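You operate a simulated robot arm through the tools that you are given. There is no shell and no other tool. Be economical: measure what you need, move in short steps, check, and stop when the job is done.

You run a simulated robot arm. Do the job below in one go: nothing can be reset, and whatever is moved stays where it is left.

## Task
Shut the cold room and set it to cool for the apples named on the clipboard outside.
Fine: the chart gives their temperature; door shut, then latched; light off, dial set, cooling on; watch the display come down to it.

It is judged by the outcome, as a careful person would: the job done as asked, and still so three seconds after it is handed in. It fails if anything else is knocked over, pushed out of place, dropped, spilled or broken.

## Robot
A 7-joint arm with a two-finger parallel gripper on a trunk, on a base that drives. Base frame: it is fixed to the floor where the robot stands at the start and does not move with it; the origin is under the middle of the robot, x ahead of it, y to its left, z up. Lengths are in cm, angles in degrees, forces in N, time in s.
With the tool pointing down near the work surface it reaches from about 16 to 68 cm from the robot's upright axis, wherever it stands. Its first joint turns from -166.0 to 166.0 degrees. Places, roughly: blue reset button [10, -90, 140]; blue water valve [220, -160, 120]; chart line [20, -80, 180]; cold room door [60, 50, 110]; cooling switch [10, -90, 140]; display [20, -80, 150]; door latch [30, -60, 100]; humidifier switch [220, -140, 80]; light switch [30, -50, 130]; yellow defrost button [10, -90, 120]; yellow drain valve [250, -170, 100]. Payload 1.57 kg.
The tool frame sits at the grasp point between the pads (the TCP): z along the fingers, y along the line on which they close. The tips reach 3 cm beyond it. Largest opening 8 cm; finger width 1.7, thickness 1.2; the body of the gripper, 4 by 8.2 cm, starts 8 cm behind the TCP.
Orientation is told as [roll, pitch, yaw] about the base's x, y, z axes, in that order, counted from this pose: with the fingers straight down and closing along the base's y, the tool's x points along the base's -x, its y along +y and its z along -z.

## Interface
- The arm moves only by the tool send_rows. Its argument "steps" is a list of rows, each a list of 3 entries, a list of its own where there are three numbers: the shift along the base's x, y, z in cm, then the turn, a rotation vector about the base's x, y, z in degrees, then the gripper command, from -1 (fully open) to 1 (shut), values between in proportion. In form: [[[dx, dy, dz], [ax, ay, az], fingers], ...]. A call has 1 to 12 rows; each row shifts and turns the commanded pose from where the row before left it. Each row takes 0.2 s and may step no farther than 5 cm and 8.6 degrees from the row before; otherwise, or with a gripper value out of range, the whole call is refused. A pose out of reach is approached as far as the arm can. The call stops where the force on the tool passes 90 N (or 10 N more than at its start, if that is more) or the arm is blocked; 0.2 s more then pass. The fingers move at their own pace (about 7.2 cm/s each) and stop on an object; they squeeze with about 29 N. The grip force told is the motor's: it shows also when the fingers shut on nothing. Time passes only in rows, and 0.2 s behind the last, so rows that do not move let the fingers close. The reply holds the time, the measured pose of the TCP, the force on the tool along the base axes, the opening and the grip force, in the units named above and with some noise, with the torque about the TCP (base axes, N m) and any sound that the robot's microphone picked up.
- Cameras (640 x 400 px; columns grow to the right, rows downward): "scene" is now at [-3.39, 6.44, 143.35]; the picture's right is [-0.81, -0.59, 0.00], its down [-0.11, 0.16, -0.98] and it looks along [0.58, -0.79, -0.19] (base axes); focal length 236 px, centre (320, 200). "wrist" rides on the gripper at [7.2, -0.7, -12.2] in the tool frame; the picture's right is [0.09, 1.00, 0.00], its down [-0.84, 0.08, -0.54] and it looks along [-0.54, 0.05, 0.84] (tool axes); focal length 238 px, centre (320, 200).
- camera(camera): a new picture of that camera. It takes no simulated time.
- lift_body(by): slides the trunk up (or, below 0, down) by that many cm; the arm and the scene camera ride with it, the base frame stays. It gives what a move gives, with no picture.
- roll_base(legs): drives the robot by 1 to 6 legs, each [ahead, left, turn to the left] in cm, cm and degrees, along the robot's own axes; the way and the turn of a leg run together, so that a leg with both is an arc; at most 150 cm and 180 degrees a leg. The arm and the cameras ride along, it lands a little off, and it stops where it bumps. It gives what a move gives.
- turn_head(pan, tilt): turns the head with the scene camera to pan (to the left, within 86 degrees either way) and tilt (down, from -29 to 69), counted from straight ahead of the robot. It gives what a move gives.
- measure_at(camera, pixels): there is no depth. For up to 12 entries [column, row, z] of the newest picture of that camera ("zoom" is the newest enlarged one), the place [x, y] in the base frame at which the ray of that pixel passes the height z, good to about 0.3 cm. It takes no simulated time.
- enlarge(camera, box): a new picture of the part [left, top, right, bottom] of that camera's present view, enlarged. It takes no simulated time.
- finish_job(): hands the job in; it is judged then, once.

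Keep the steps short. Do not move on a guess: measure, check each grasp and each placing, and mend mistakes. In all there are 80 turns and 48 pictures (those below and enlarged ones count). Leave the gripper open and the arm clear of the work at the hand-in unless told otherwise, and finish with a single line.

The tools are called after "Request:" as a command line: name --argument value ..., lists and objects as JSON in quotes. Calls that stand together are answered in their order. send_rows: Moves the arm, as the interface text tells. Its arguments: {"type":"object","properties":{"steps":{"type":"array","items":{"type":"array"}}},"required":["steps"]} The other tools are called the same way: lift_body (by) slides the trunk up or down; roll_base (legs) drives the base; turn_head (pan, tilt) turns the head that bears the scene camera; camera (camera) takes a picture; measure_at (camera, pixels) gives the place at which the rays of pixels pass given heights; enlarge (camera, box) takes an enlarged picture of a part of a camera's view; finish_job () hands the job in.

At the start:

```text
clock: 0.0
tool_pos: [19.58, -36.33, 99.92]
tool_rot: [-0.1, 0.0, 0.0]
wrist_force: [0.2, -0.4, 0.1]
wrist_torque: [0.03, 0.0, -0.06]
opening: 8.01
finger_force: 0.1
trunk travel left (down, up): [-5.0, 6.5]
robot x, y, heading: [-0.18, -0.08, -0.2]
head pan, tilt: [-53.8, 11.2]
```

scene: 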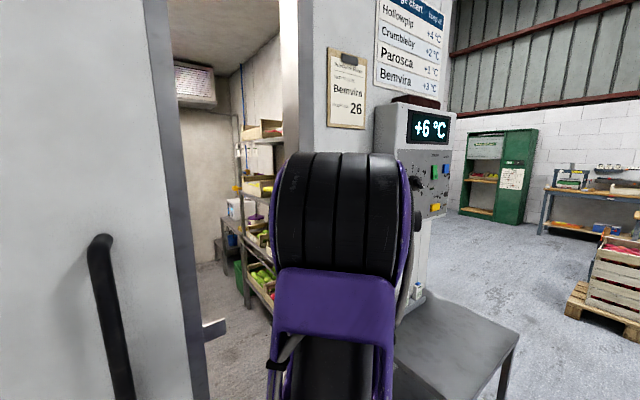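
wrist: 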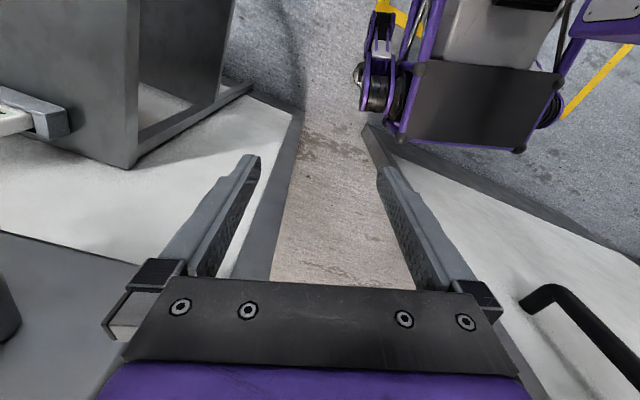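

I see the open door on the left, the clipboard (340,90) reading "Bemvira 26", the chart (410,50) and the panel with the display at +6 °C. I'll enlarge the chart/clipboard and the panel to read them.

Request:
enlarge --camera "scene" --box '[320, 0, 460, 130]'

Request:
enlarge --camera "scene" --box '[380, 90, 470, 300]'

```text
3.08 times, centred on (390, 65) of scene
```

zoom: 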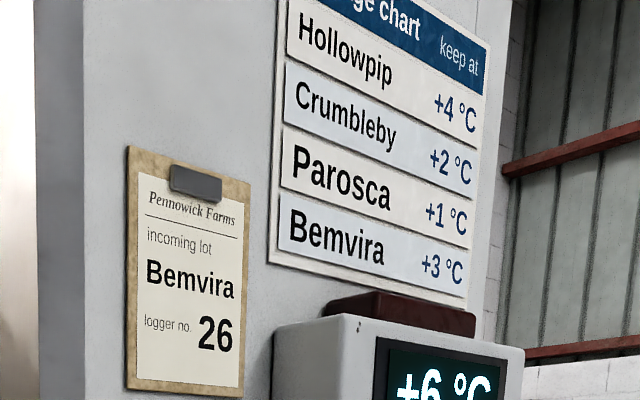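

```text
1.90 times, centred on (425, 195) of scene
```

zoom: 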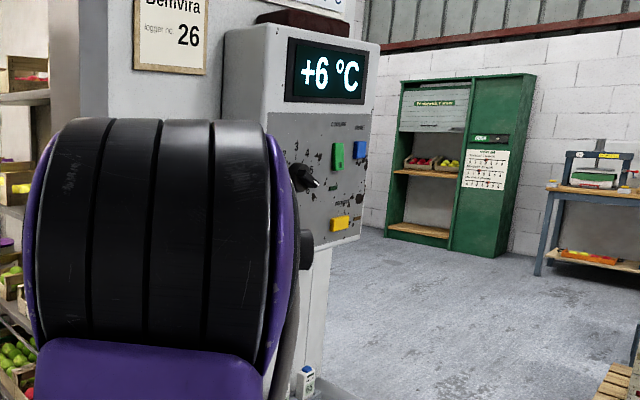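

Bemvira is to be kept at +3 °C. Next I look straight ahead and left to see the door and its handle.

Request:
turn_head --pan 20 --tilt 25

Request:
camera --camera "scene"

Request:
turn_head --pan -30 --tilt 35

Request:
camera --camera "scene"

```text
clock: 1.5
tool_pos: [19.56, -36.23, 100.06]
tool_rot: [-0.1, -0.1, 0.1]
wrist_force: [0.5, -0.3, 0.1]
wrist_torque: [-0.04, -0.01, -0.01]
opening: 8.0
finger_force: 0.0
trunk travel left (down, up): [-5.0, 6.5]
robot x, y, heading: [0.26, -0.14, 0.0]
head pan, tilt: [20.0, 25.0]
```

```text
43 pictures are left
```

scene: 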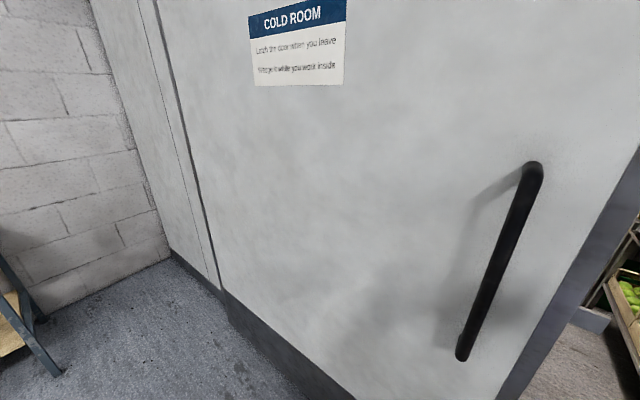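

```text
clock: 2.6
tool_pos: [19.54, -36.12, 100.01]
tool_rot: [0.0, 0.1, 0.0]
wrist_force: [-0.7, -0.6, 0.4]
wrist_torque: [0.01, -0.03, 0.02]
opening: 8.0
finger_force: 0.1
trunk travel left (down, up): [-5.0, 6.5]
robot x, y, heading: [0.02, 0.23, -0.1]
head pan, tilt: [-30.0, 35.0]
```

```text
42 pictures are left
```

scene: 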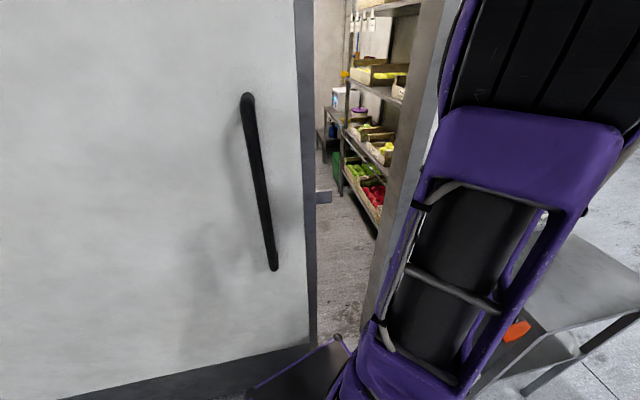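

I'll measure the door's bottom line, jamb and handle from the wrist picture (door bottom corner about (365,125), handle about (545,295)) and the scene picture (door edge (315,340), handle (247,100) to (274,268)).

Request:
measure_at --camera "wrist" --pixels '[[366, 126, 0], [500, 195, 0], [638, 268, 0], [302, 110, 0], [250, 85, 0], [540, 295, 100], [540, 295, 90], [540, 295, 110], [640, 362, 100], [640, 362, 110], [440, 265, 100], [135, 168, 0]]'

Request:
measure_at --camera "scene" --pixels '[[314, 342, 0], [314, 342, 10], [100, 388, 0], [100, 388, 10], [247, 100, 130], [247, 100, 120], [274, 268, 100], [274, 268, 90], [274, 268, 80], [325, 196, 100], [370, 320, 0], [305, 100, 110]]'

Request:
camera --camera "wrist"

```text
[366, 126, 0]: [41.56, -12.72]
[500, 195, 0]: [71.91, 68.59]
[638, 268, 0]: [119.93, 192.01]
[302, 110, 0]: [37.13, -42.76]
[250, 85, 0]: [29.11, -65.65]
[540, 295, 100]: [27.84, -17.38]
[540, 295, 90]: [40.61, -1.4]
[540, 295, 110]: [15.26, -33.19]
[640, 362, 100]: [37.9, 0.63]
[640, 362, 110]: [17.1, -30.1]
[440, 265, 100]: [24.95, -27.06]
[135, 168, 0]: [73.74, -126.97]
```

```text
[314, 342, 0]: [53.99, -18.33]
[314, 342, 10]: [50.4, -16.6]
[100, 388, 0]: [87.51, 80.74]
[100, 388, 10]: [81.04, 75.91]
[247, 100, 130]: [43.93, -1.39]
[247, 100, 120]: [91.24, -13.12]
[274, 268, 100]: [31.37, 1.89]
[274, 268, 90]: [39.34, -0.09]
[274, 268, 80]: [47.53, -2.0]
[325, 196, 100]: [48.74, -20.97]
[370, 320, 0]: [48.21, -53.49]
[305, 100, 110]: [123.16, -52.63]
```

```text
41 pictures are left
```

wrist: 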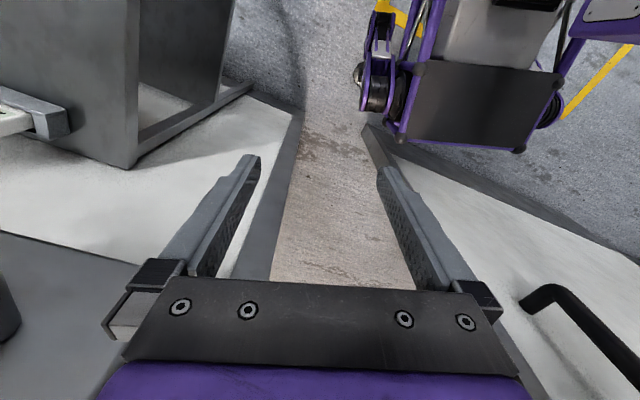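

The door face seems parallel to the wall and stands about 5 cm proud, which suggests a sliding door. I'll look up for a rail and at the latch side before touching anything.

Request:
turn_head --pan -5 --tilt -20

Request:
camera --camera "scene"

Request:
turn_head --pan -65 --tilt 35

Request:
camera --camera "scene"

Request:
enlarge --camera "wrist" --box '[0, 60, 160, 160]'

```text
clock: 3.9
tool_pos: [19.53, -36.26, 99.93]
tool_rot: [0.0, 0.1, 0.0]
wrist_force: [0.0, 0.0, 0.0]
wrist_torque: [0.02, -0.01, -0.04]
opening: 8.02
finger_force: 0.1
trunk travel left (down, up): [-5.0, 6.5]
robot x, y, heading: [-0.24, -0.37, 0.1]
head pan, tilt: [-5.0, -20.0]
```

```text
40 pictures are left
```

scene: 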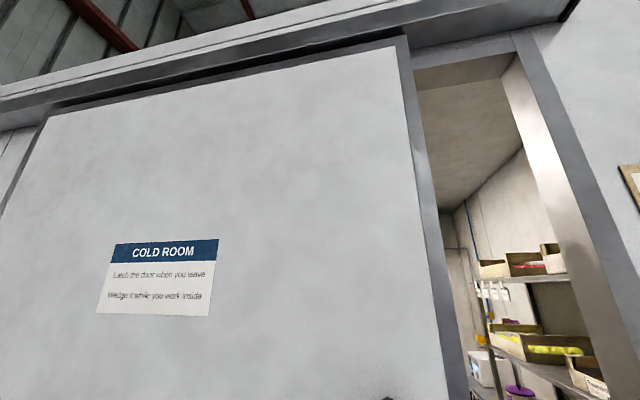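

```text
clock: 5.2
tool_pos: [19.67, -36.12, 99.91]
tool_rot: [0.0, 0.1, 0.0]
wrist_force: [-0.4, 0.2, -0.1]
wrist_torque: [-0.02, 0.04, -0.02]
opening: 7.99
finger_force: 0.1
trunk travel left (down, up): [-5.0, 6.5]
robot x, y, heading: [-0.25, 0.08, -0.0]
head pan, tilt: [-65.0, 35.0]
```

```text
39 pictures are left
```

scene: 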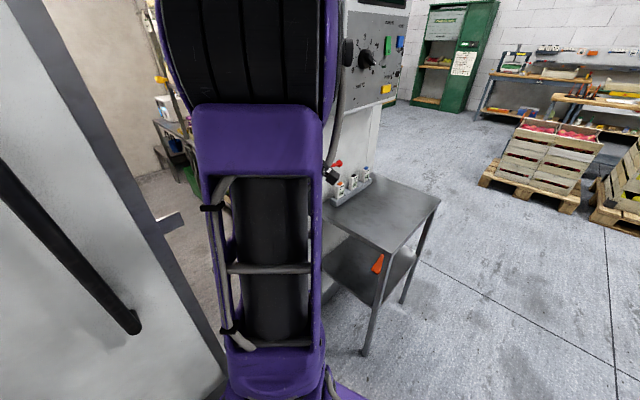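

```text
4.00 times, centred on (80, 110) of wrist
```

zoom: 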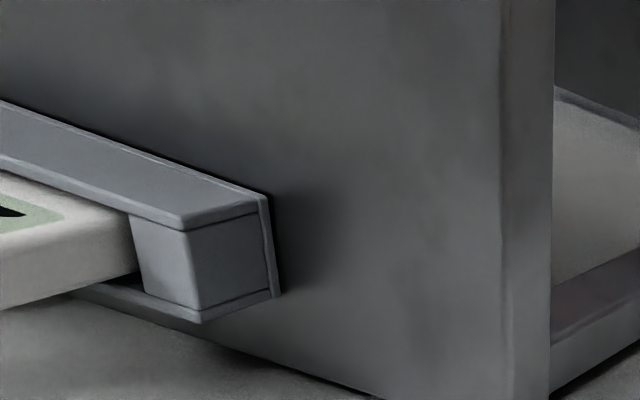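

It is a sliding door hung on a rail; it must slide to the robot's right, along about (-0.34,-0.94). A table with small items stands under the panel at right. Before moving the base I look to both far sides to check the free floor.

Request:
turn_head --pan 86 --tilt 35

Request:
camera --camera "scene"

Request:
turn_head --pan -86 --tilt 45

Request:
camera --camera "scene"

```text
clock: 7.5
tool_pos: [19.53, -36.32, 100.04]
tool_rot: [-0.1, 0.0, 0.0]
wrist_force: [-0.7, -0.3, -0.2]
wrist_torque: [0.03, -0.04, -0.02]
opening: 7.99
finger_force: 0.1
trunk travel left (down, up): [-5.0, 6.5]
robot x, y, heading: [0.37, -0.24, 0.1]
head pan, tilt: [85.9, 35.0]
```

```text
37 pictures are left
```

scene: 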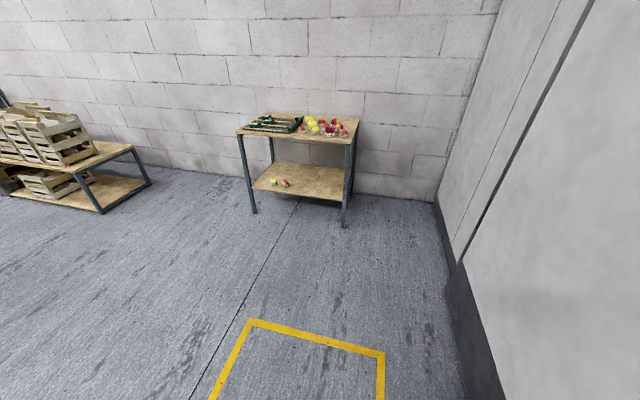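

```text
clock: 10.1
tool_pos: [19.64, -36.28, 99.96]
tool_rot: [0.0, 0.1, 0.0]
wrist_force: [0.4, 0.1, -0.4]
wrist_torque: [0.02, 0.0, -0.02]
opening: 7.99
finger_force: 0.1
trunk travel left (down, up): [-5.0, 6.5]
robot x, y, heading: [0.08, -0.26, -0.1]
head pan, tilt: [-85.9, 45.0]
```

```text
36 pictures are left
```

scene: 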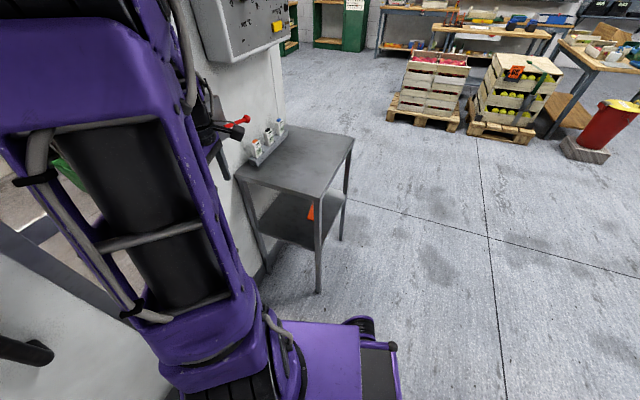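

The floor behind looks open. I measure the table legs and top, the red-tipped part at (243,120) (latch?), and then back off a little and square up to the wall.

Request:
measure_at --camera "scene" --pixels '[[318, 290, 0], [341, 240, 0], [266, 272, 0], [320, 194, 65], [320, 194, 75], [353, 140, 65], [353, 140, 75], [238, 176, 75], [243, 120, 100], [243, 120, 95], [390, 345, 20]]'

Request:
roll_base --legs '[[-15, 0, 0], [0, 0, -20]]'

```text
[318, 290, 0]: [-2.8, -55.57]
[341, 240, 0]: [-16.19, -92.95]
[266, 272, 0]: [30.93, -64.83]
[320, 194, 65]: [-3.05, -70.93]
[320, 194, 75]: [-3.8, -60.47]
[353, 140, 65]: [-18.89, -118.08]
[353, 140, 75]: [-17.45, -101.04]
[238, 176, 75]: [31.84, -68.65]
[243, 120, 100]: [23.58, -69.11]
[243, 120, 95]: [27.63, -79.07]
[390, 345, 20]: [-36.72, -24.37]
```

```text
clock: 12.6
tool_pos: [-8.94, -40.82, 100.04]
tool_rot: [-0.1, 0.0, -19.9]
wrist_force: [1.0, 0.1, -0.4]
wrist_torque: [0.01, 0.0, -0.07]
opening: 7.99
finger_force: 0.1
trunk travel left (down, up): [-5.0, 6.5]
robot x, y, heading: [-15.0, -0.16, -19.5]
head pan, tilt: [-85.9, 45.0]
```

Now the robot stands at (-15,0) facing the wall (heading -19.5). I swing the arm to the front and tip the gripper up until the fingers point horizontally at the wall, well clear of the door.

Request:
send_rows --steps '[[[3.08, 2.41, 1.1], [-2.84, -8.0, 0], -1], [[3.08, 2.41, 1.1], [-2.84, -8.0, 0], -1], [[3.08, 2.41, 1.1], [-2.84, -8.0, 0], -1], [[3.08, 2.41, 1.1], [-2.84, -8.0, 0], -1], [[3.08, 2.41, 1.1], [-2.84, -8.0, 0], -1], [[3.08, 2.41, 1.1], [-2.84, -8.0, 0], -1], [[3.08, 2.41, 1.1], [-2.84, -8.0, 0], -1], [[3.08, 2.41, 1.1], [-2.84, -8.0, 0], -1], [[3.08, 2.41, 1.1], [-2.84, -8.0, 0], -1], [[3.08, 2.41, 1.1], [-2.84, -8.0, 0], -1], [[3.08, 2.41, 1.1], [-1.67, -4.71, 0], -1]]'

Request:
turn_head --pan -30 --tilt 25

Request:
camera --camera "scene"

Request:
camera --camera "wrist"

```text
clock: 13.8
tool_pos: [5.92, -28.81, 98.79]
tool_rot: [8.6, -32.7, -25.5]
wrist_force: [-0.1, 0.2, -1.2]
wrist_torque: [0.0, 0.02, 0.0]
opening: 7.98
finger_force: 0.1
trunk travel left (down, up): [-5.0, 6.5]
robot x, y, heading: [-14.91, -0.23, -19.8]
head pan, tilt: [-85.9, 45.0]
stopped in row 6: the arm was blocked; the commanded pose is now the measured one
```

```text
clock: 15.1
tool_pos: [5.99, -28.89, 98.83]
tool_rot: [8.4, -32.8, -25.4]
wrist_force: [0.4, 0.4, 0.0]
wrist_torque: [0.0, -0.01, 0.0]
opening: 8.02
finger_force: 0.1
trunk travel left (down, up): [-5.0, 6.5]
robot x, y, heading: [-15.0, -0.0, -19.9]
head pan, tilt: [-30.0, 25.0]
```

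```text
35 pictures are left
```

scene: 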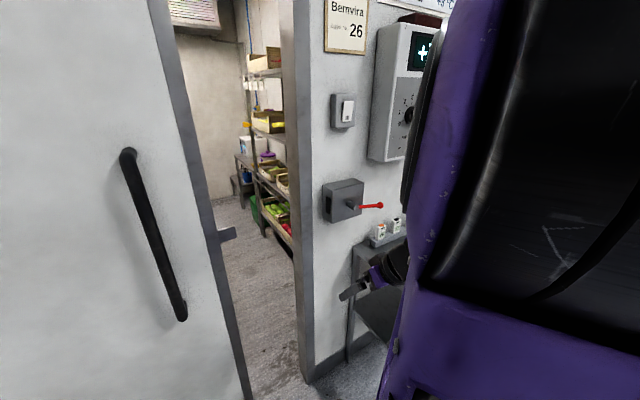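

```text
34 pictures are left
```

wrist: 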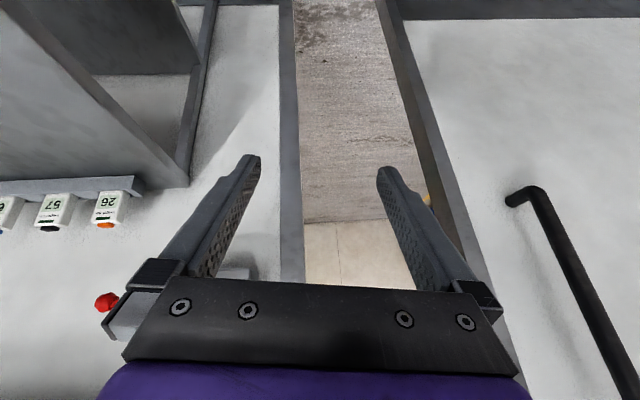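

The move stalled with no contact force, so it is the arm's own reach with the elbow folded. I see the latch box with a red lever (380,205) and light switch (343,112). I move outward and up first, then continue tipping.

Request:
send_rows --steps '[[[3.4, -1.2, 1.5], [0, 0, 0], -1], [[3.4, -1.2, 1.5], [0, 0, 0], -1], [[3.4, -1.2, 1.5], [0, 0, 0], -1], [[3.4, -1.2, 1.5], [-2.0, -5.7, 0], -1], [[2, 2, 1.5], [-2.0, -5.7, 0], -1], [[2, 2, 1.5], [-2.0, -5.7, 0], -1], [[1, 2, 1.5], [-2.0, -5.7, 0], -1], [[1, 2, 1.5], [-2.0, -5.7, 0], -1]]'

```text
clock: 16.9
tool_pos: [25.53, -25.47, 110.87]
tool_rot: [15.1, -62.7, -30.4]
wrist_force: [-0.2, -0.8, 0.2]
wrist_torque: [-0.04, 0.01, -0.02]
opening: 7.98
finger_force: 0.1
trunk travel left (down, up): [-5.0, 6.5]
robot x, y, heading: [-15.15, -0.01, -20.1]
head pan, tilt: [-30.0, 25.0]
```

That works. Now I finish levelling the tool and move in front of the handle (at about (40.5,-0.8), z 89-131), staying about 8 cm short of it.

Request:
send_rows --steps '[[[0.2, 4, 0], [-3.66, -5.75, -1.02], -1], [[0.2, 4, 0], [-3.66, -5.75, -1.02], -1], [[0.2, 4, 0], [-3.66, -5.75, -1.02], -1], [[0.2, 4, 0], [-3.66, -5.75, -1.02], -1], [[1.2, 4.4, 0], [0, 0, 0], -1], [[1.2, 4.4, 0], [0, 0, 0], -1], [[1, 3.6, 0], [0, 0, 0], -1]]'

Request:
turn_head --pan -10 --tilt 30

Request:
camera --camera "scene"

Request:
camera --camera "wrist"

```text
clock: 17.9
tool_pos: [31.83, -14.43, 112.33]
tool_rot: [73.6, -66.8, -87.5]
wrist_force: [0.3, -0.4, 0.1]
wrist_torque: [-0.01, 0.02, 0.05]
opening: 7.99
finger_force: 0.0
out of reach, approached as far as the arm can: row 2, 3, 4
trunk travel left (down, up): [-5.0, 6.5]
robot x, y, heading: [-14.87, 0.06, -19.9]
head pan, tilt: [-30.0, 25.0]
stopped in row 4: the arm was blocked; the commanded pose is now the measured one
```

```text
clock: 18.7
tool_pos: [31.9, -14.72, 112.22]
tool_rot: [73.5, -66.5, -87.6]
wrist_force: [0.6, -1.5, -0.6]
wrist_torque: [0.01, -0.01, -0.02]
opening: 8.0
finger_force: 0.0
trunk travel left (down, up): [-5.0, 6.5]
robot x, y, heading: [-14.72, 0.04, -19.9]
head pan, tilt: [-10.0, 30.0]
```

```text
33 pictures are left
```

scene: 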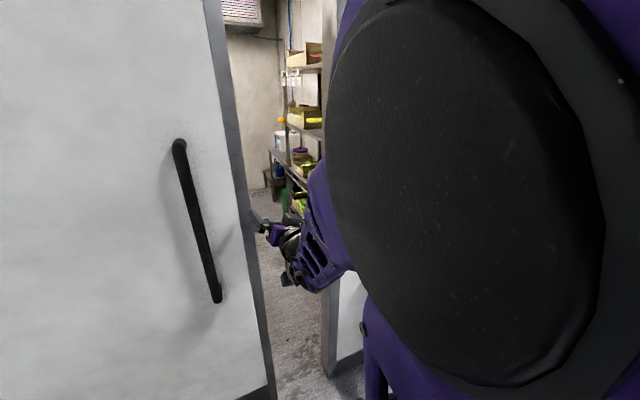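

```text
32 pictures are left
```

wrist: 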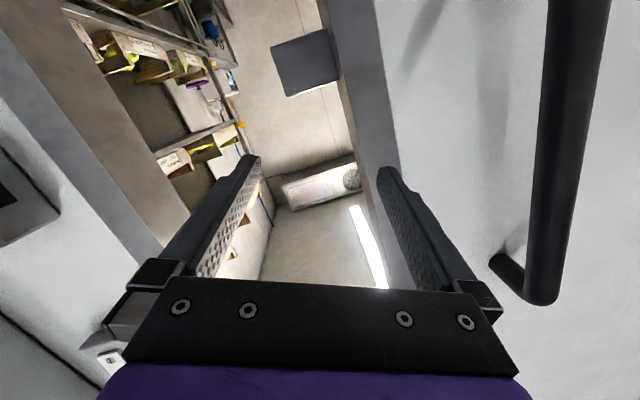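

The gripper is nearly level but rolled about 20°, and the arm is cramped at this distance. I back the base off 15 cm more and then level the tool further out.

Request:
roll_base --legs '[[-15, 0, 0]]'

Request:
send_rows --steps '[[[3, -1, 0], [0, 0, 0], -1], [[3, -1, 0], [0, 0, 0], -1], [[2, -0.7, 0], [-6, 1, 0], -1], [[0, 1, 0], [-6, 1, -1], -1], [[0, 1, 0], [-6, 1, -2], -1]]'

```text
clock: 20.1
tool_pos: [17.7, -9.29, 112.15]
tool_rot: [73.4, -66.6, -87.6]
wrist_force: [0.6, -0.1, 0.3]
wrist_torque: [-0.01, 0.03, -0.03]
opening: 8.02
finger_force: 0.0
trunk travel left (down, up): [-5.0, 6.5]
robot x, y, heading: [-28.92, 5.2, -19.9]
head pan, tilt: [-10.0, 30.0]
```

```text
clock: 21.3
tool_pos: [25.71, -10.32, 112.13]
tool_rot: [41.5, -83.4, -59.2]
wrist_force: [-0.3, -0.7, 0.4]
wrist_torque: [0.0, 0.02, 0.02]
opening: 8.0
finger_force: 0.0
trunk travel left (down, up): [-5.0, 6.5]
robot x, y, heading: [-28.97, 5.11, -20.0]
head pan, tilt: [-10.0, 30.0]
```

Orientation is nearly right now. I trim it and slide left in front of the handle, at the same stand-off.

Request:
send_rows --steps '[[[1.2, 3.3, 0], [-5.7, -3.3, -2.3], -1], [[1.2, 3.3, 0], [0, 0, 0], -1], [[1.2, 3.3, 0], [0, 0, 0], -1], [[1.2, 3.3, 0], [0, 0, 0], -1]]'

Request:
camera --camera "wrist"

Request:
camera --camera "scene"

```text
clock: 22.3
tool_pos: [30.46, 2.96, 112.24]
tool_rot: [128.1, -89.9, -148.3]
wrist_force: [-0.5, -1.0, -0.2]
wrist_torque: [-0.02, -0.02, -0.02]
opening: 8.01
finger_force: 0.1
trunk travel left (down, up): [-5.0, 6.5]
robot x, y, heading: [-29.39, 5.4, -19.8]
head pan, tilt: [-10.0, 30.0]
```

```text
31 pictures are left
```

wrist: 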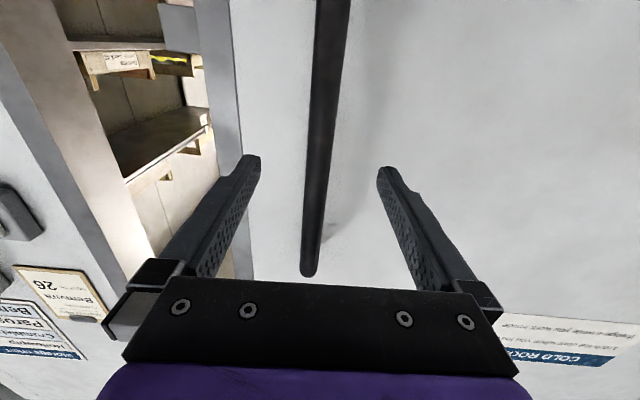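

```text
30 pictures are left
```

scene: 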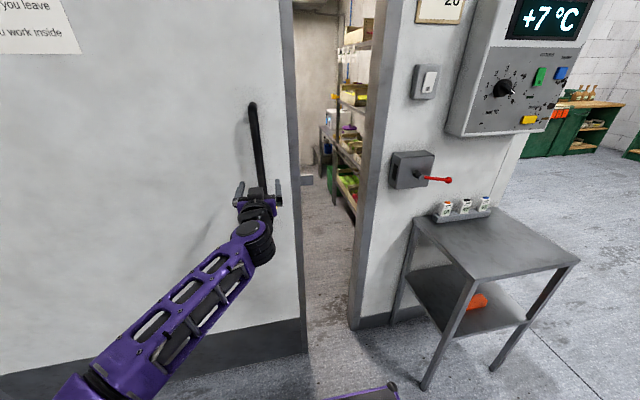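

The handle sits well between the fingers. I advance 9.5 cm and close.

Request:
send_rows --steps '[[[3.0, -1.08, 0], [0, 0, 0], -1], [[3.0, -1.08, 0], [0, 0, 0], -1], [[2.9, -1.08, 0], [0, 0, 0], -1], [[0, 0, 0], [0, 0, 0], 1], [[0, 0, 0], [0, 0, 0], 1], [[0, 0, 0], [0, 0, 0], 1]]'

Request:
camera --camera "wrist"

```text
clock: 23.7
tool_pos: [39.52, -0.3, 112.2]
tool_rot: [128.8, -90.0, -149.0]
wrist_force: [1.8, -1.0, 0.5]
wrist_torque: [0.04, 0.0, 0.01]
opening: 2.38
finger_force: 33.1
trunk travel left (down, up): [-5.0, 6.5]
robot x, y, heading: [-29.32, 5.25, -19.8]
head pan, tilt: [-10.0, 30.0]
```

```text
29 pictures are left
```

wrist: 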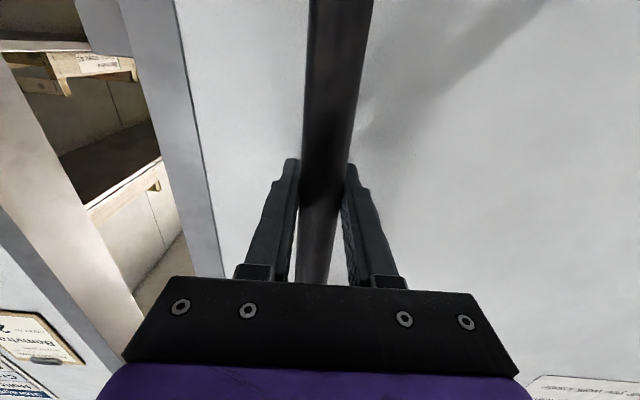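

The handle is gripped (opening 2.4, 33 N). I slide the door to the right, first 12 cm, watching the force.

Request:
send_rows --steps '[[[-0.34, -0.94, 0], [0, 0, 0], 1], [[-0.68, -1.88, 0], [0, 0, 0], 1], [[-1.03, -2.82, 0], [0, 0, 0], 1], [[-1.03, -2.82, 0], [0, 0, 0], 1], [[-1.03, -2.82, 0], [0, 0, 0], 1]]'

```text
clock: 24.9
tool_pos: [35.18, -12.54, 112.25]
tool_rot: [7.2, -89.2, -28.4]
wrist_force: [26.9, -34.2, 1.1]
wrist_torque: [-0.22, 0.14, 0.24]
opening: 2.38
finger_force: 36.3
trunk travel left (down, up): [-5.0, 6.5]
robot x, y, heading: [-29.05, 5.1, -20.1]
head pan, tilt: [-10.0, 30.0]
```

The door moves. I let it settle one row and read the forces before continuing.

Request:
send_rows --steps '[[[0, 0, 0], [0, 0, 0], 1], [[0, 0, 0], [0, 0, 0], 1]]'

```text
clock: 25.5
tool_pos: [35.67, -11.01, 112.2]
tool_rot: [-1.8, -89.2, -17.7]
wrist_force: [17.6, -0.3, -9.0]
wrist_torque: [0.13, -0.33, 0.07]
opening: 2.41
finger_force: 35.1
trunk travel left (down, up): [-5.0, 6.5]
robot x, y, heading: [-29.15, 5.38, -19.7]
head pan, tilt: [-10.0, 30.0]
```

Small sideways load; I trim slightly toward the wall and slide on 12 cm.

Request:
send_rows --steps '[[[-0.4, -1.6, 0], [0, 0, 0], 1], [[-1.0, -2.83, 0], [0, 0, 0], 1], [[-1.0, -2.83, 0], [0, 0, 0], 1], [[-1.0, -2.83, 0], [0, 0, 0], 1], [[-0.5, -1.42, 0], [0, 0, 0], 1], [[0, 0, 0], [0, 0, 0], 1], [[0, 0, 0], [0, 0, 0], 1]]'

Request:
camera --camera "scene"

```text
clock: 27.1
tool_pos: [31.59, -22.86, 113.03]
tool_rot: [3.3, -89.4, -23.3]
wrist_force: [-5.1, -0.9, -33.9]
wrist_torque: [-0.29, 0.09, 0.01]
opening: 2.4
finger_force: 35.8
out of reach, approached as far as the arm can: row 1, 2, 3
trunk travel left (down, up): [-5.0, 6.5]
robot x, y, heading: [-29.28, 5.36, -20.2]
head pan, tilt: [-10.0, 30.0]
```

```text
28 pictures are left
```

scene: 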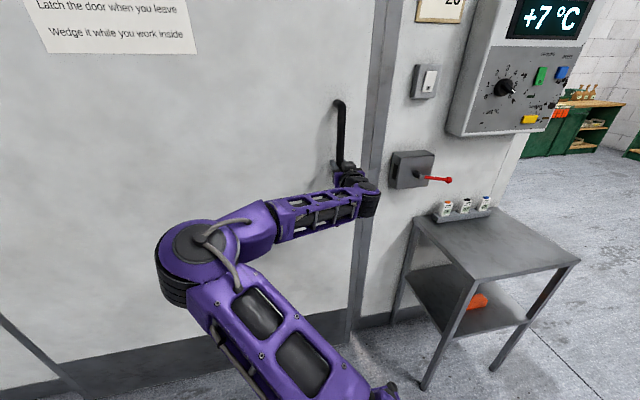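

The door is almost closed, edge near col 375 against the latch box (392,170). I relieve the vertical load and push on gently.

Request:
send_rows --steps '[[[0, 0, -0.8], [0, 0, 0], 1], [[-0.66, -1.89, 0], [0, 0, 0], 1], [[-0.66, -1.89, 0], [0, 0, 0], 1], [[-0.66, -1.89, 0], [0, 0, 0], 1], [[0, 0, 0], [0, 0, 0], 1]]'

Request:
enlarge --camera "scene" --box '[320, 80, 480, 220]'

```text
clock: 28.3
tool_pos: [28.81, -29.38, 112.96]
tool_rot: [130.0, -89.6, -151.0]
wrist_force: [5.0, -30.7, 6.8]
wrist_torque: [-0.38, -0.07, -0.18]
opening: 2.4
finger_force: 36.0
trunk travel left (down, up): [-5.0, 6.5]
robot x, y, heading: [-29.31, 4.91, -20.3]
head pan, tilt: [-10.0, 30.0]
```

```text
2.86 times, centred on (400, 150) of scene
```

zoom: 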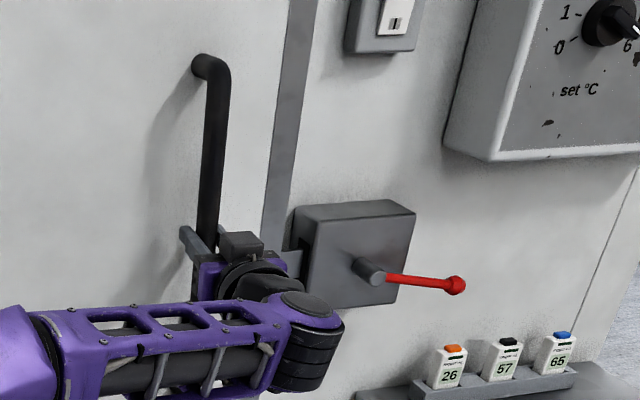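

The door's tab is entering the slot of the latch box. I push further until it stops.

Request:
send_rows --steps '[[[-0.5, -1.42, 0], [0, 0, 0], 1], [[-0.5, -1.42, 0], [0, 0, 0], 1], [[-0.5, -1.42, 0], [0, 0, 0], 1], [[-0.5, -1.42, 0], [0, 0, 0], 1], [[0, 0, 0], [0, 0, 0], 1]]'

Request:
enlarge --camera "scene" --box '[320, 80, 480, 220]'

```text
clock: 29.3
tool_pos: [28.83, -30.84, 112.96]
tool_rot: [-166.1, -90.0, 150.2]
wrist_force: [-17.1, 41.4, 3.1]
wrist_torque: [0.06, -0.32, 0.24]
opening: 2.35
finger_force: 35.4
trunk travel left (down, up): [-5.0, 6.5]
robot x, y, heading: [-28.82, 4.93, -19.7]
head pan, tilt: [-10.0, 30.0]
stopped in row 5: the force on the tool passed its limit at 92 N (the readings are from after the stop); the commanded pose is now the measured one
```

```text
2.86 times, centred on (400, 150) of scene
```

zoom: 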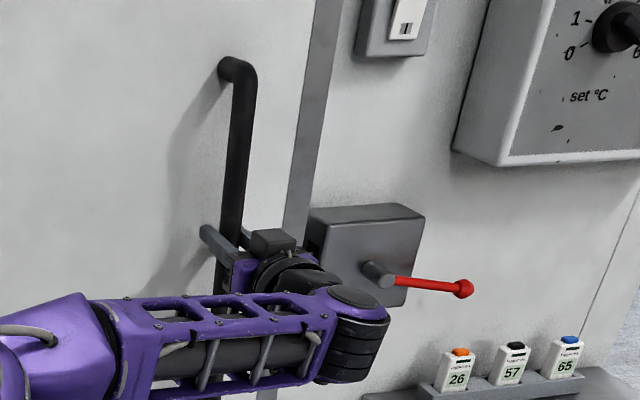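

The door has hit its stop (92 N, reacting against the push). I release, back off 12 cm, and look at door edge and latch.

Request:
send_rows --steps '[[[0, 0, 0], [0, 0, 0], -1], [[0, 0, 0], [0, 0, 0], -1], [[0, 0, 0], [0, 0, 0], -1], [[-2.8, 1.0, 0], [0, 0, 0], -1], [[-3.7, 1.35, 0], [0, 0, 0], -1], [[-3.7, 1.35, 0], [0, 0, 0], -1], [[-2, 4, 0], [0, 0, 0], -1], [[-1, 4, 0], [0, 0, 0], -1]]'

Request:
turn_head --pan -25 --tilt 20

Request:
camera --camera "scene"

Request:
enlarge --camera "scene" --box '[280, 60, 480, 200]'

```text
clock: 31.1
tool_pos: [15.15, -20.23, 112.67]
tool_rot: [49.0, -89.8, -65.9]
wrist_force: [-0.2, -0.9, -1.0]
wrist_torque: [0.02, -0.06, 0.03]
opening: 7.99
finger_force: 0.0
trunk travel left (down, up): [-5.0, 6.5]
robot x, y, heading: [-29.06, 5.5, -20.0]
head pan, tilt: [-10.0, 30.0]
```

```text
clock: 31.9
tool_pos: [15.31, -20.24, 112.51]
tool_rot: [38.8, -89.9, -56.0]
wrist_force: [-1.3, 0.3, 0.3]
wrist_torque: [0.0, 0.0, -0.01]
opening: 8.0
finger_force: 0.0
trunk travel left (down, up): [-5.0, 6.5]
robot x, y, heading: [-29.16, 5.25, -19.8]
head pan, tilt: [-25.0, 20.0]
```

```text
25 pictures are left
```

scene: 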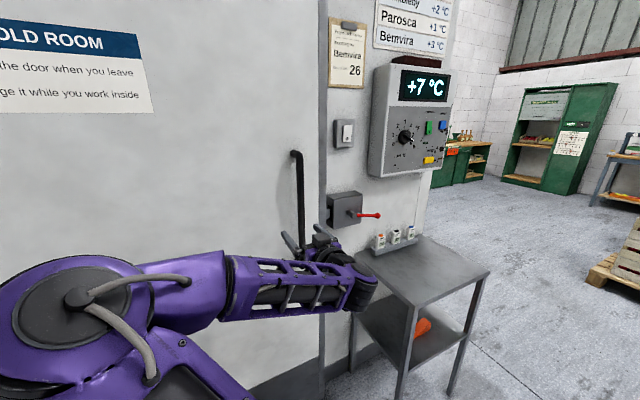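

```text
2.86 times, centred on (380, 130) of scene
```

zoom: 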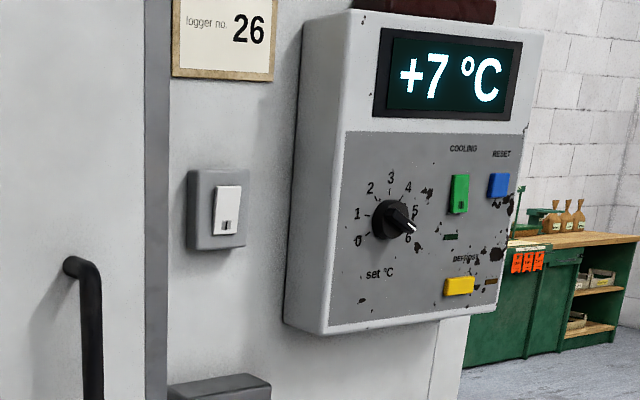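

Door is shut with its tab in the latch box. The dial reads 0–6 with 3 at the top, the pointer now near 5–6; green is COOLING, blue RESET, yellow DEFROST. I drive 40 cm to the right, staying well off the table, to work on the latch.

Request:
roll_base --legs '[[0, -40, 0]]'

Request:
turn_head --pan 0 --tilt 20

Request:
camera --camera "scene"

Request:
camera --camera "wrist"

```text
clock: 36.3
tool_pos: [1.85, -57.84, 112.61]
tool_rot: [38.5, -89.9, -55.6]
wrist_force: [0.8, 0.5, -0.4]
wrist_torque: [-0.01, 0.0, 0.01]
opening: 7.98
finger_force: 0.1
trunk travel left (down, up): [-5.0, 6.5]
robot x, y, heading: [-42.7, -32.24, -19.7]
head pan, tilt: [-25.0, 20.0]
```

```text
clock: 37.1
tool_pos: [1.71, -57.84, 112.78]
tool_rot: [40.1, -89.9, -57.2]
wrist_force: [0.1, 0.1, 0.3]
wrist_torque: [0.0, 0.01, 0.02]
opening: 7.99
finger_force: 0.0
trunk travel left (down, up): [-5.0, 6.5]
robot x, y, heading: [-42.54, -32.38, -19.8]
head pan, tilt: [0.0, 20.0]
```

```text
23 pictures are left
```

scene: 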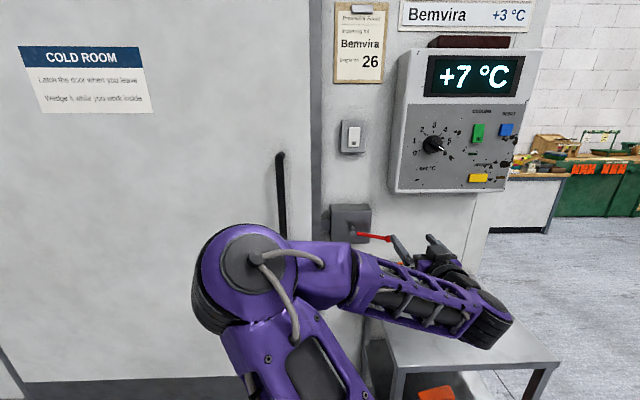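

```text
22 pictures are left
```

wrist: 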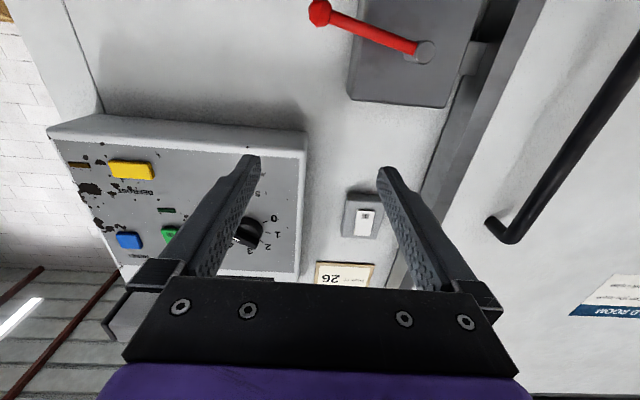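

I triangulate the lever knob, lever pivot, light rocker and dial using both pictures.

Request:
measure_at --camera "scene" --pixels '[[388, 238, 105], [388, 238, 100], [352, 233, 105], [352, 233, 100], [354, 137, 140], [354, 137, 135], [354, 137, 130], [434, 144, 138], [434, 144, 133], [434, 144, 130], [478, 133, 140], [478, 133, 135]]'

Request:
measure_at --camera "wrist" --pixels '[[320, 12, 105], [320, 12, 100], [425, 52, 105], [425, 52, 100], [364, 222, 140], [364, 222, 135], [364, 222, 130], [247, 236, 138], [247, 236, 133], [247, 236, 130], [168, 235, 140], [168, 235, 135]]'

```text
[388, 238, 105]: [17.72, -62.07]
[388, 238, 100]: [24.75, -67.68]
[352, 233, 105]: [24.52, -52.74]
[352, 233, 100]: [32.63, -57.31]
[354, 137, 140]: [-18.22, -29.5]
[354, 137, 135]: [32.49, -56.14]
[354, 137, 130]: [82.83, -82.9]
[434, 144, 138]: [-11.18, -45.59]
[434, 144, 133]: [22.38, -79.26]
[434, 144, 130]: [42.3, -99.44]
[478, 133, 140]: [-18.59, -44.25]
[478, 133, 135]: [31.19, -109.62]
```

```text
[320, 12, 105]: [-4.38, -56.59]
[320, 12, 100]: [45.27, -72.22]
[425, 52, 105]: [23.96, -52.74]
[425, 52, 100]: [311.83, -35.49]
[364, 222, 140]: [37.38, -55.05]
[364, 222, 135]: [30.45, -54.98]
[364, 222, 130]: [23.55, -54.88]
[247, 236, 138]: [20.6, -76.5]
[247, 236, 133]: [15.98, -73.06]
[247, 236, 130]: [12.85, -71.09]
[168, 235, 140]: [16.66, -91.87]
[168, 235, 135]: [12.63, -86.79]
```

Positions: knob ≈ (21,-64.6,102.5), pivot ≈ (24.2,-52.7,105), light rocker ≈ (30.6,-55,135.2), dial ≈ (16.8,-73.6,133.8), green ≈ (14,-87.8,136.7). I look closely at the latch for which way it turns.

Request:
enlarge --camera "scene" --box '[300, 190, 420, 265]'

```text
5.33 times, centred on (360, 228) of scene
```

zoom: 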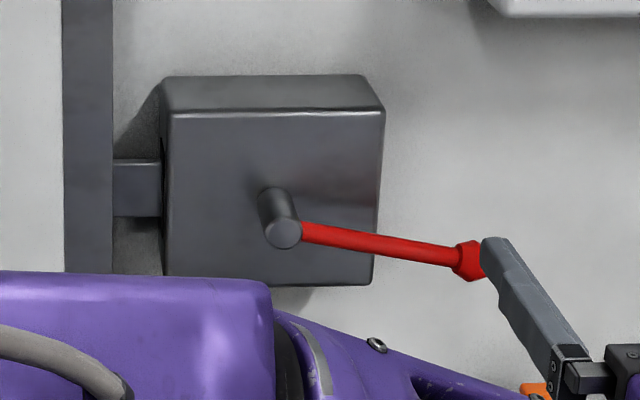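

No markings; I'll try pressing the lever down, gently. First: close the fingers and bring them above the lever at mid-length (z ≈ 107.5), then forward over it.

Request:
send_rows --steps '[[[0.55, 1.5, -2.6], [0, 0, 0], 1], [[0.55, 1.5, -2.6], [0, 0, 0], 1], [[0, 0, 0], [0, 0, 0], 1], [[3.4, -1.25, 0], [0, 0, 0], 1], [[3.4, -1.25, 0], [0, 0, 0], 1], [[3.4, -1.25, 0], [0, 0, 0], 1], [[3.4, -1.25, 0], [0, 0, 0], 1], [[3.4, -1.25, 0], [0, 0, 0], 1], [[0, 0, 0], [0, 0, 0], 1]]'

Request:
camera --camera "wrist"

```text
clock: 39.1
tool_pos: [19.78, -61.2, 107.59]
tool_rot: [8.8, -89.6, -25.5]
wrist_force: [-0.3, 0.1, 0.8]
wrist_torque: [-0.04, 0.02, 0.03]
opening: 0.0
finger_force: 21.4
trunk travel left (down, up): [-5.0, 6.5]
robot x, y, heading: [-42.77, -32.11, -19.7]
head pan, tilt: [0.0, 20.0]
```

```text
20 pictures are left
```

wrist: 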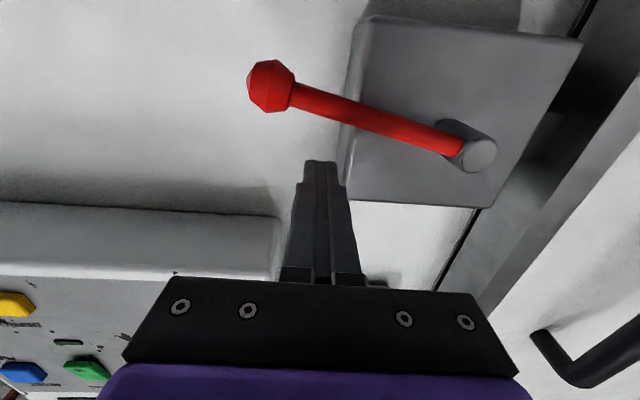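

The fingertips stand just above the middle of the lever (in this inverted view the lever is at (370,115)). I press down in small steps.

Request:
send_rows --steps '[[[0, 0, -1.5], [0, 0, 0], 1], [[0, 0, -1.2], [0, 0, 0], 1], [[0, 0.1, -0.8], [0, 0, 0], 1], [[0, 0.2, -0.8], [0, 0, 0], 1], [[0.1, 0.3, -0.8], [0, 0, 0], 1]]'

Request:
camera --camera "wrist"

```text
clock: 40.4
tool_pos: [19.16, -62.03, 104.3]
tool_rot: [13.2, -89.5, -29.6]
wrist_force: [4.1, -2.3, 2.8]
wrist_torque: [0.0, -0.11, -0.08]
opening: 0.0
finger_force: 21.1
out of reach, approached as far as the arm can: row 1, 2, 3, 4, 5
trunk travel left (down, up): [-5.0, 6.5]
robot x, y, heading: [-42.67, -32.37, -19.7]
head pan, tilt: [0.0, 20.0]
```

```text
19 pictures are left
```

wrist: 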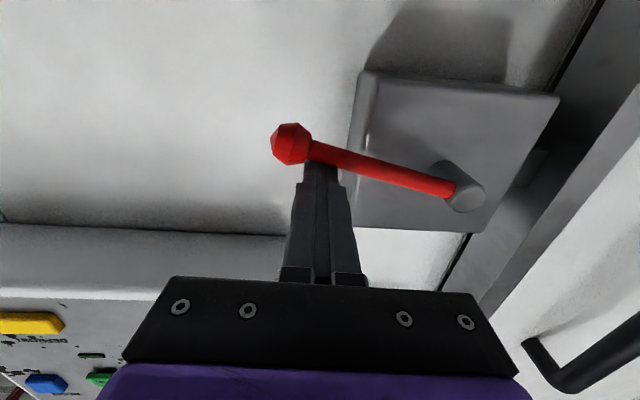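

The arm is at its reach limit here, so I need the base a few cm closer. I draw the fingers back a little and look down to check the clearance between the base and the table.

Request:
send_rows --steps '[[[-1, 0.3, 1.5], [0, 0, 0], 1], [[-3.4, 1.25, 1], [0, 0, 0], 1], [[-3.4, 1.25, 0], [0, 0, 0], 1]]'

Request:
turn_head --pan -45 --tilt 60

Request:
camera --camera "scene"

```text
clock: 41.1
tool_pos: [11.23, -59.22, 107.06]
tool_rot: [52.9, -89.8, -70.0]
wrist_force: [-0.2, 0.4, -0.3]
wrist_torque: [-0.02, -0.01, 0.0]
opening: 0.0
finger_force: 21.0
trunk travel left (down, up): [-5.0, 6.5]
robot x, y, heading: [-42.67, -32.41, -19.8]
head pan, tilt: [0.0, 20.0]
```

```text
clock: 42.3
tool_pos: [11.34, -59.25, 106.91]
tool_rot: [39.1, -89.9, -56.1]
wrist_force: [0.0, 0.2, -0.4]
wrist_torque: [-0.02, 0.0, 0.01]
opening: 0.0
finger_force: 21.3
trunk travel left (down, up): [-5.0, 6.5]
robot x, y, heading: [-42.78, -32.42, -19.7]
head pan, tilt: [-45.0, 60.0]
```

```text
18 pictures are left
```

scene: 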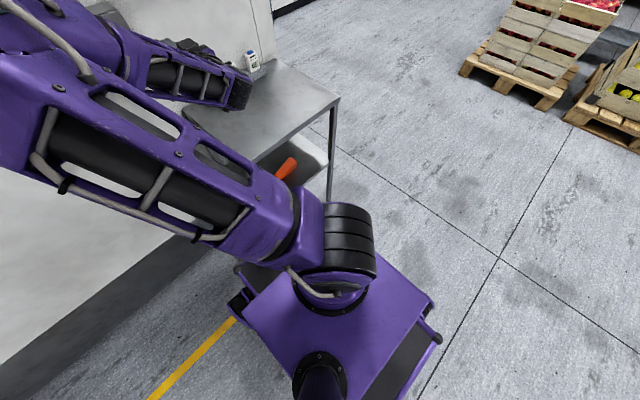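

Request:
measure_at --camera "scene" --pixels '[[238, 268, 10], [238, 268, 30], [238, 268, 60], [438, 338, 10], [438, 338, 30], [438, 338, 60], [434, 303, 30], [434, 303, 60], [338, 98, 79], [330, 200, 0], [320, 355, 60], [320, 355, 80]]'

```text
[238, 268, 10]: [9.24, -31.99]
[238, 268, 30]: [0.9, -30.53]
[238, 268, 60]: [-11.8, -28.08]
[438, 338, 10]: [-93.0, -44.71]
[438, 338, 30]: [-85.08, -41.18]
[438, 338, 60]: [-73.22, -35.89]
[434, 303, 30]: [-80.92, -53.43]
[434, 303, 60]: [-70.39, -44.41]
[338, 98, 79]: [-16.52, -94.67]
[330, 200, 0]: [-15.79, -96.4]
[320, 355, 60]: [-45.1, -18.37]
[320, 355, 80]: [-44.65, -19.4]
```

The base's front edge works out at about 29 cm ahead of its axis, so there is about 15 cm of room to the table. I drive 9 cm forward, retracting the arm by the same amount beforehand so nothing touches.

Request:
send_rows --steps '[[[-3.4, 1.25, 0.5], [0, 0, 0], 1], [[-3.4, 1.25, 0], [0, 0, 0], 1]]'

Request:
roll_base --legs '[[9, 0, 0]]'

```text
clock: 42.9
tool_pos: [4.54, -56.71, 107.56]
tool_rot: [37.5, -89.9, -54.6]
wrist_force: [0.6, -1.6, 0.2]
wrist_torque: [0.01, -0.03, 0.05]
opening: 0.0
finger_force: 21.0
trunk travel left (down, up): [-5.0, 6.5]
robot x, y, heading: [-42.29, -32.09, -19.7]
head pan, tilt: [-45.0, 60.0]
```

```text
clock: 44.0
tool_pos: [12.86, -59.76, 107.58]
tool_rot: [42.9, -89.9, -60.0]
wrist_force: [0.1, 0.6, 0.0]
wrist_torque: [0.0, 0.01, 0.0]
opening: 0.02
finger_force: 20.9
trunk travel left (down, up): [-5.0, 6.5]
robot x, y, heading: [-33.8, -35.01, -19.8]
head pan, tilt: [-45.0, 60.0]
```

Now again over the lever and press down along its arc.

Request:
send_rows --steps '[[[3.5, -0.6, 0], [0, 0, 0], 1], [[3.5, -0.6, 0], [0, 0, 0], 1], [[0, 0, -1.5], [0, 0, 0], 1], [[0, 0, -1.5], [0, 0, 0], 1], [[0.07, 0.19, -1], [0, 0, 0], 1], [[0.07, 0.19, -1], [0, 0, 0], 1], [[0.14, 0.38, -1.1], [0, 0, 0], 1], [[0.17, 0.47, -1.1], [0, 0, 0], 1]]'

Request:
camera --camera "wrist"

```text
clock: 45.8
tool_pos: [18.98, -61.94, 101.81]
tool_rot: [12.1, -89.6, -28.5]
wrist_force: [0.6, -0.7, 1.8]
wrist_torque: [0.0, -0.07, -0.02]
opening: 0.0
finger_force: 21.8
out of reach, approached as far as the arm can: row 4, 5, 6, 7, 8
trunk travel left (down, up): [-5.0, 6.5]
robot x, y, heading: [-34.42, -35.45, -19.8]
head pan, tilt: [-45.0, 60.0]
```

```text
17 pictures are left
```

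wrist: 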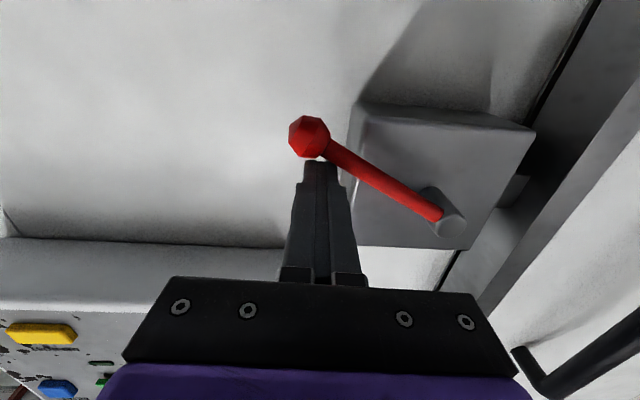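

The lever turns down easily (now ~30° below level), but the arm's wrist is at a limit. I tilt the tool nose-down to gain freedom, which also presses the lever on.

Request:
send_rows --steps '[[[0, 0, 0], [2.7, 7.5, 0], 1], [[0, 0, 0], [2.7, 7.5, 0], 1], [[0, 0, 0], [2.7, 7.5, 0], 1], [[0, 0, 0], [2.7, 7.5, 0], 1], [[0, 0, 0], [0, 0, 0], 1]]'

Request:
camera --camera "wrist"

```text
clock: 47.0
tool_pos: [18.9, -62.0, 101.79]
tool_rot: [2.8, -57.8, -19.8]
wrist_force: [-0.2, 1.0, -0.6]
wrist_torque: [0.02, 0.0, 0.01]
opening: 0.0
finger_force: 20.9
trunk travel left (down, up): [-5.0, 6.5]
robot x, y, heading: [-34.5, -35.38, -19.4]
head pan, tilt: [-45.0, 60.0]
```

```text
16 pictures are left
```

wrist: 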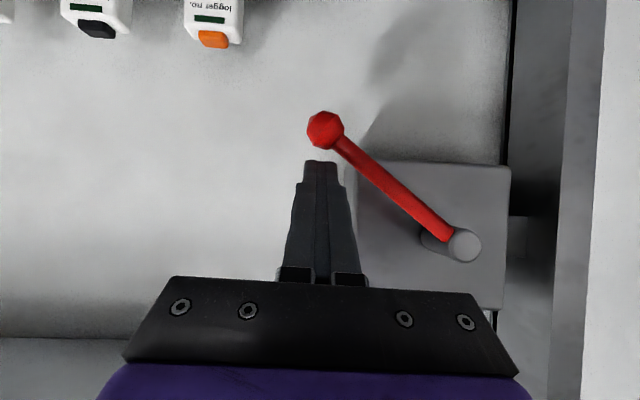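

The lever is now about 40-45° down and free to move. I continue sweeping it down and left around its pivot.

Request:
send_rows --steps '[[[0.5, 1.36, -0.95], [0, 0, 0], 1], [[0.5, 1.36, -0.95], [0, 0, 0], 1], [[0.48, 1.32, -1.1], [0, 0, 0], 1], [[0.48, 1.32, -1.1], [0, 0, 0], 1], [[0.56, 1.55, -0.55], [0, 0, 0], 1], [[0.56, 1.55, -0.55], [0, 0, 0], 1], [[0, 0, 0], [0, 0, 0], 1]]'

Request:
camera --camera "wrist"

```text
clock: 48.6
tool_pos: [21.78, -53.98, 96.84]
tool_rot: [2.9, -58.3, -20.7]
wrist_force: [-4.8, -26.2, 11.4]
wrist_torque: [-0.41, -0.18, -0.5]
opening: 0.01
finger_force: 20.9
trunk travel left (down, up): [-5.0, 6.5]
robot x, y, heading: [-34.3, -35.46, -19.9]
head pan, tilt: [-45.0, 60.0]
```

```text
15 pictures are left
```

wrist: 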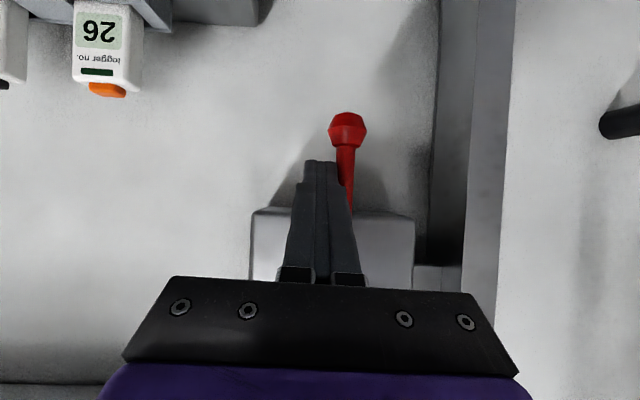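

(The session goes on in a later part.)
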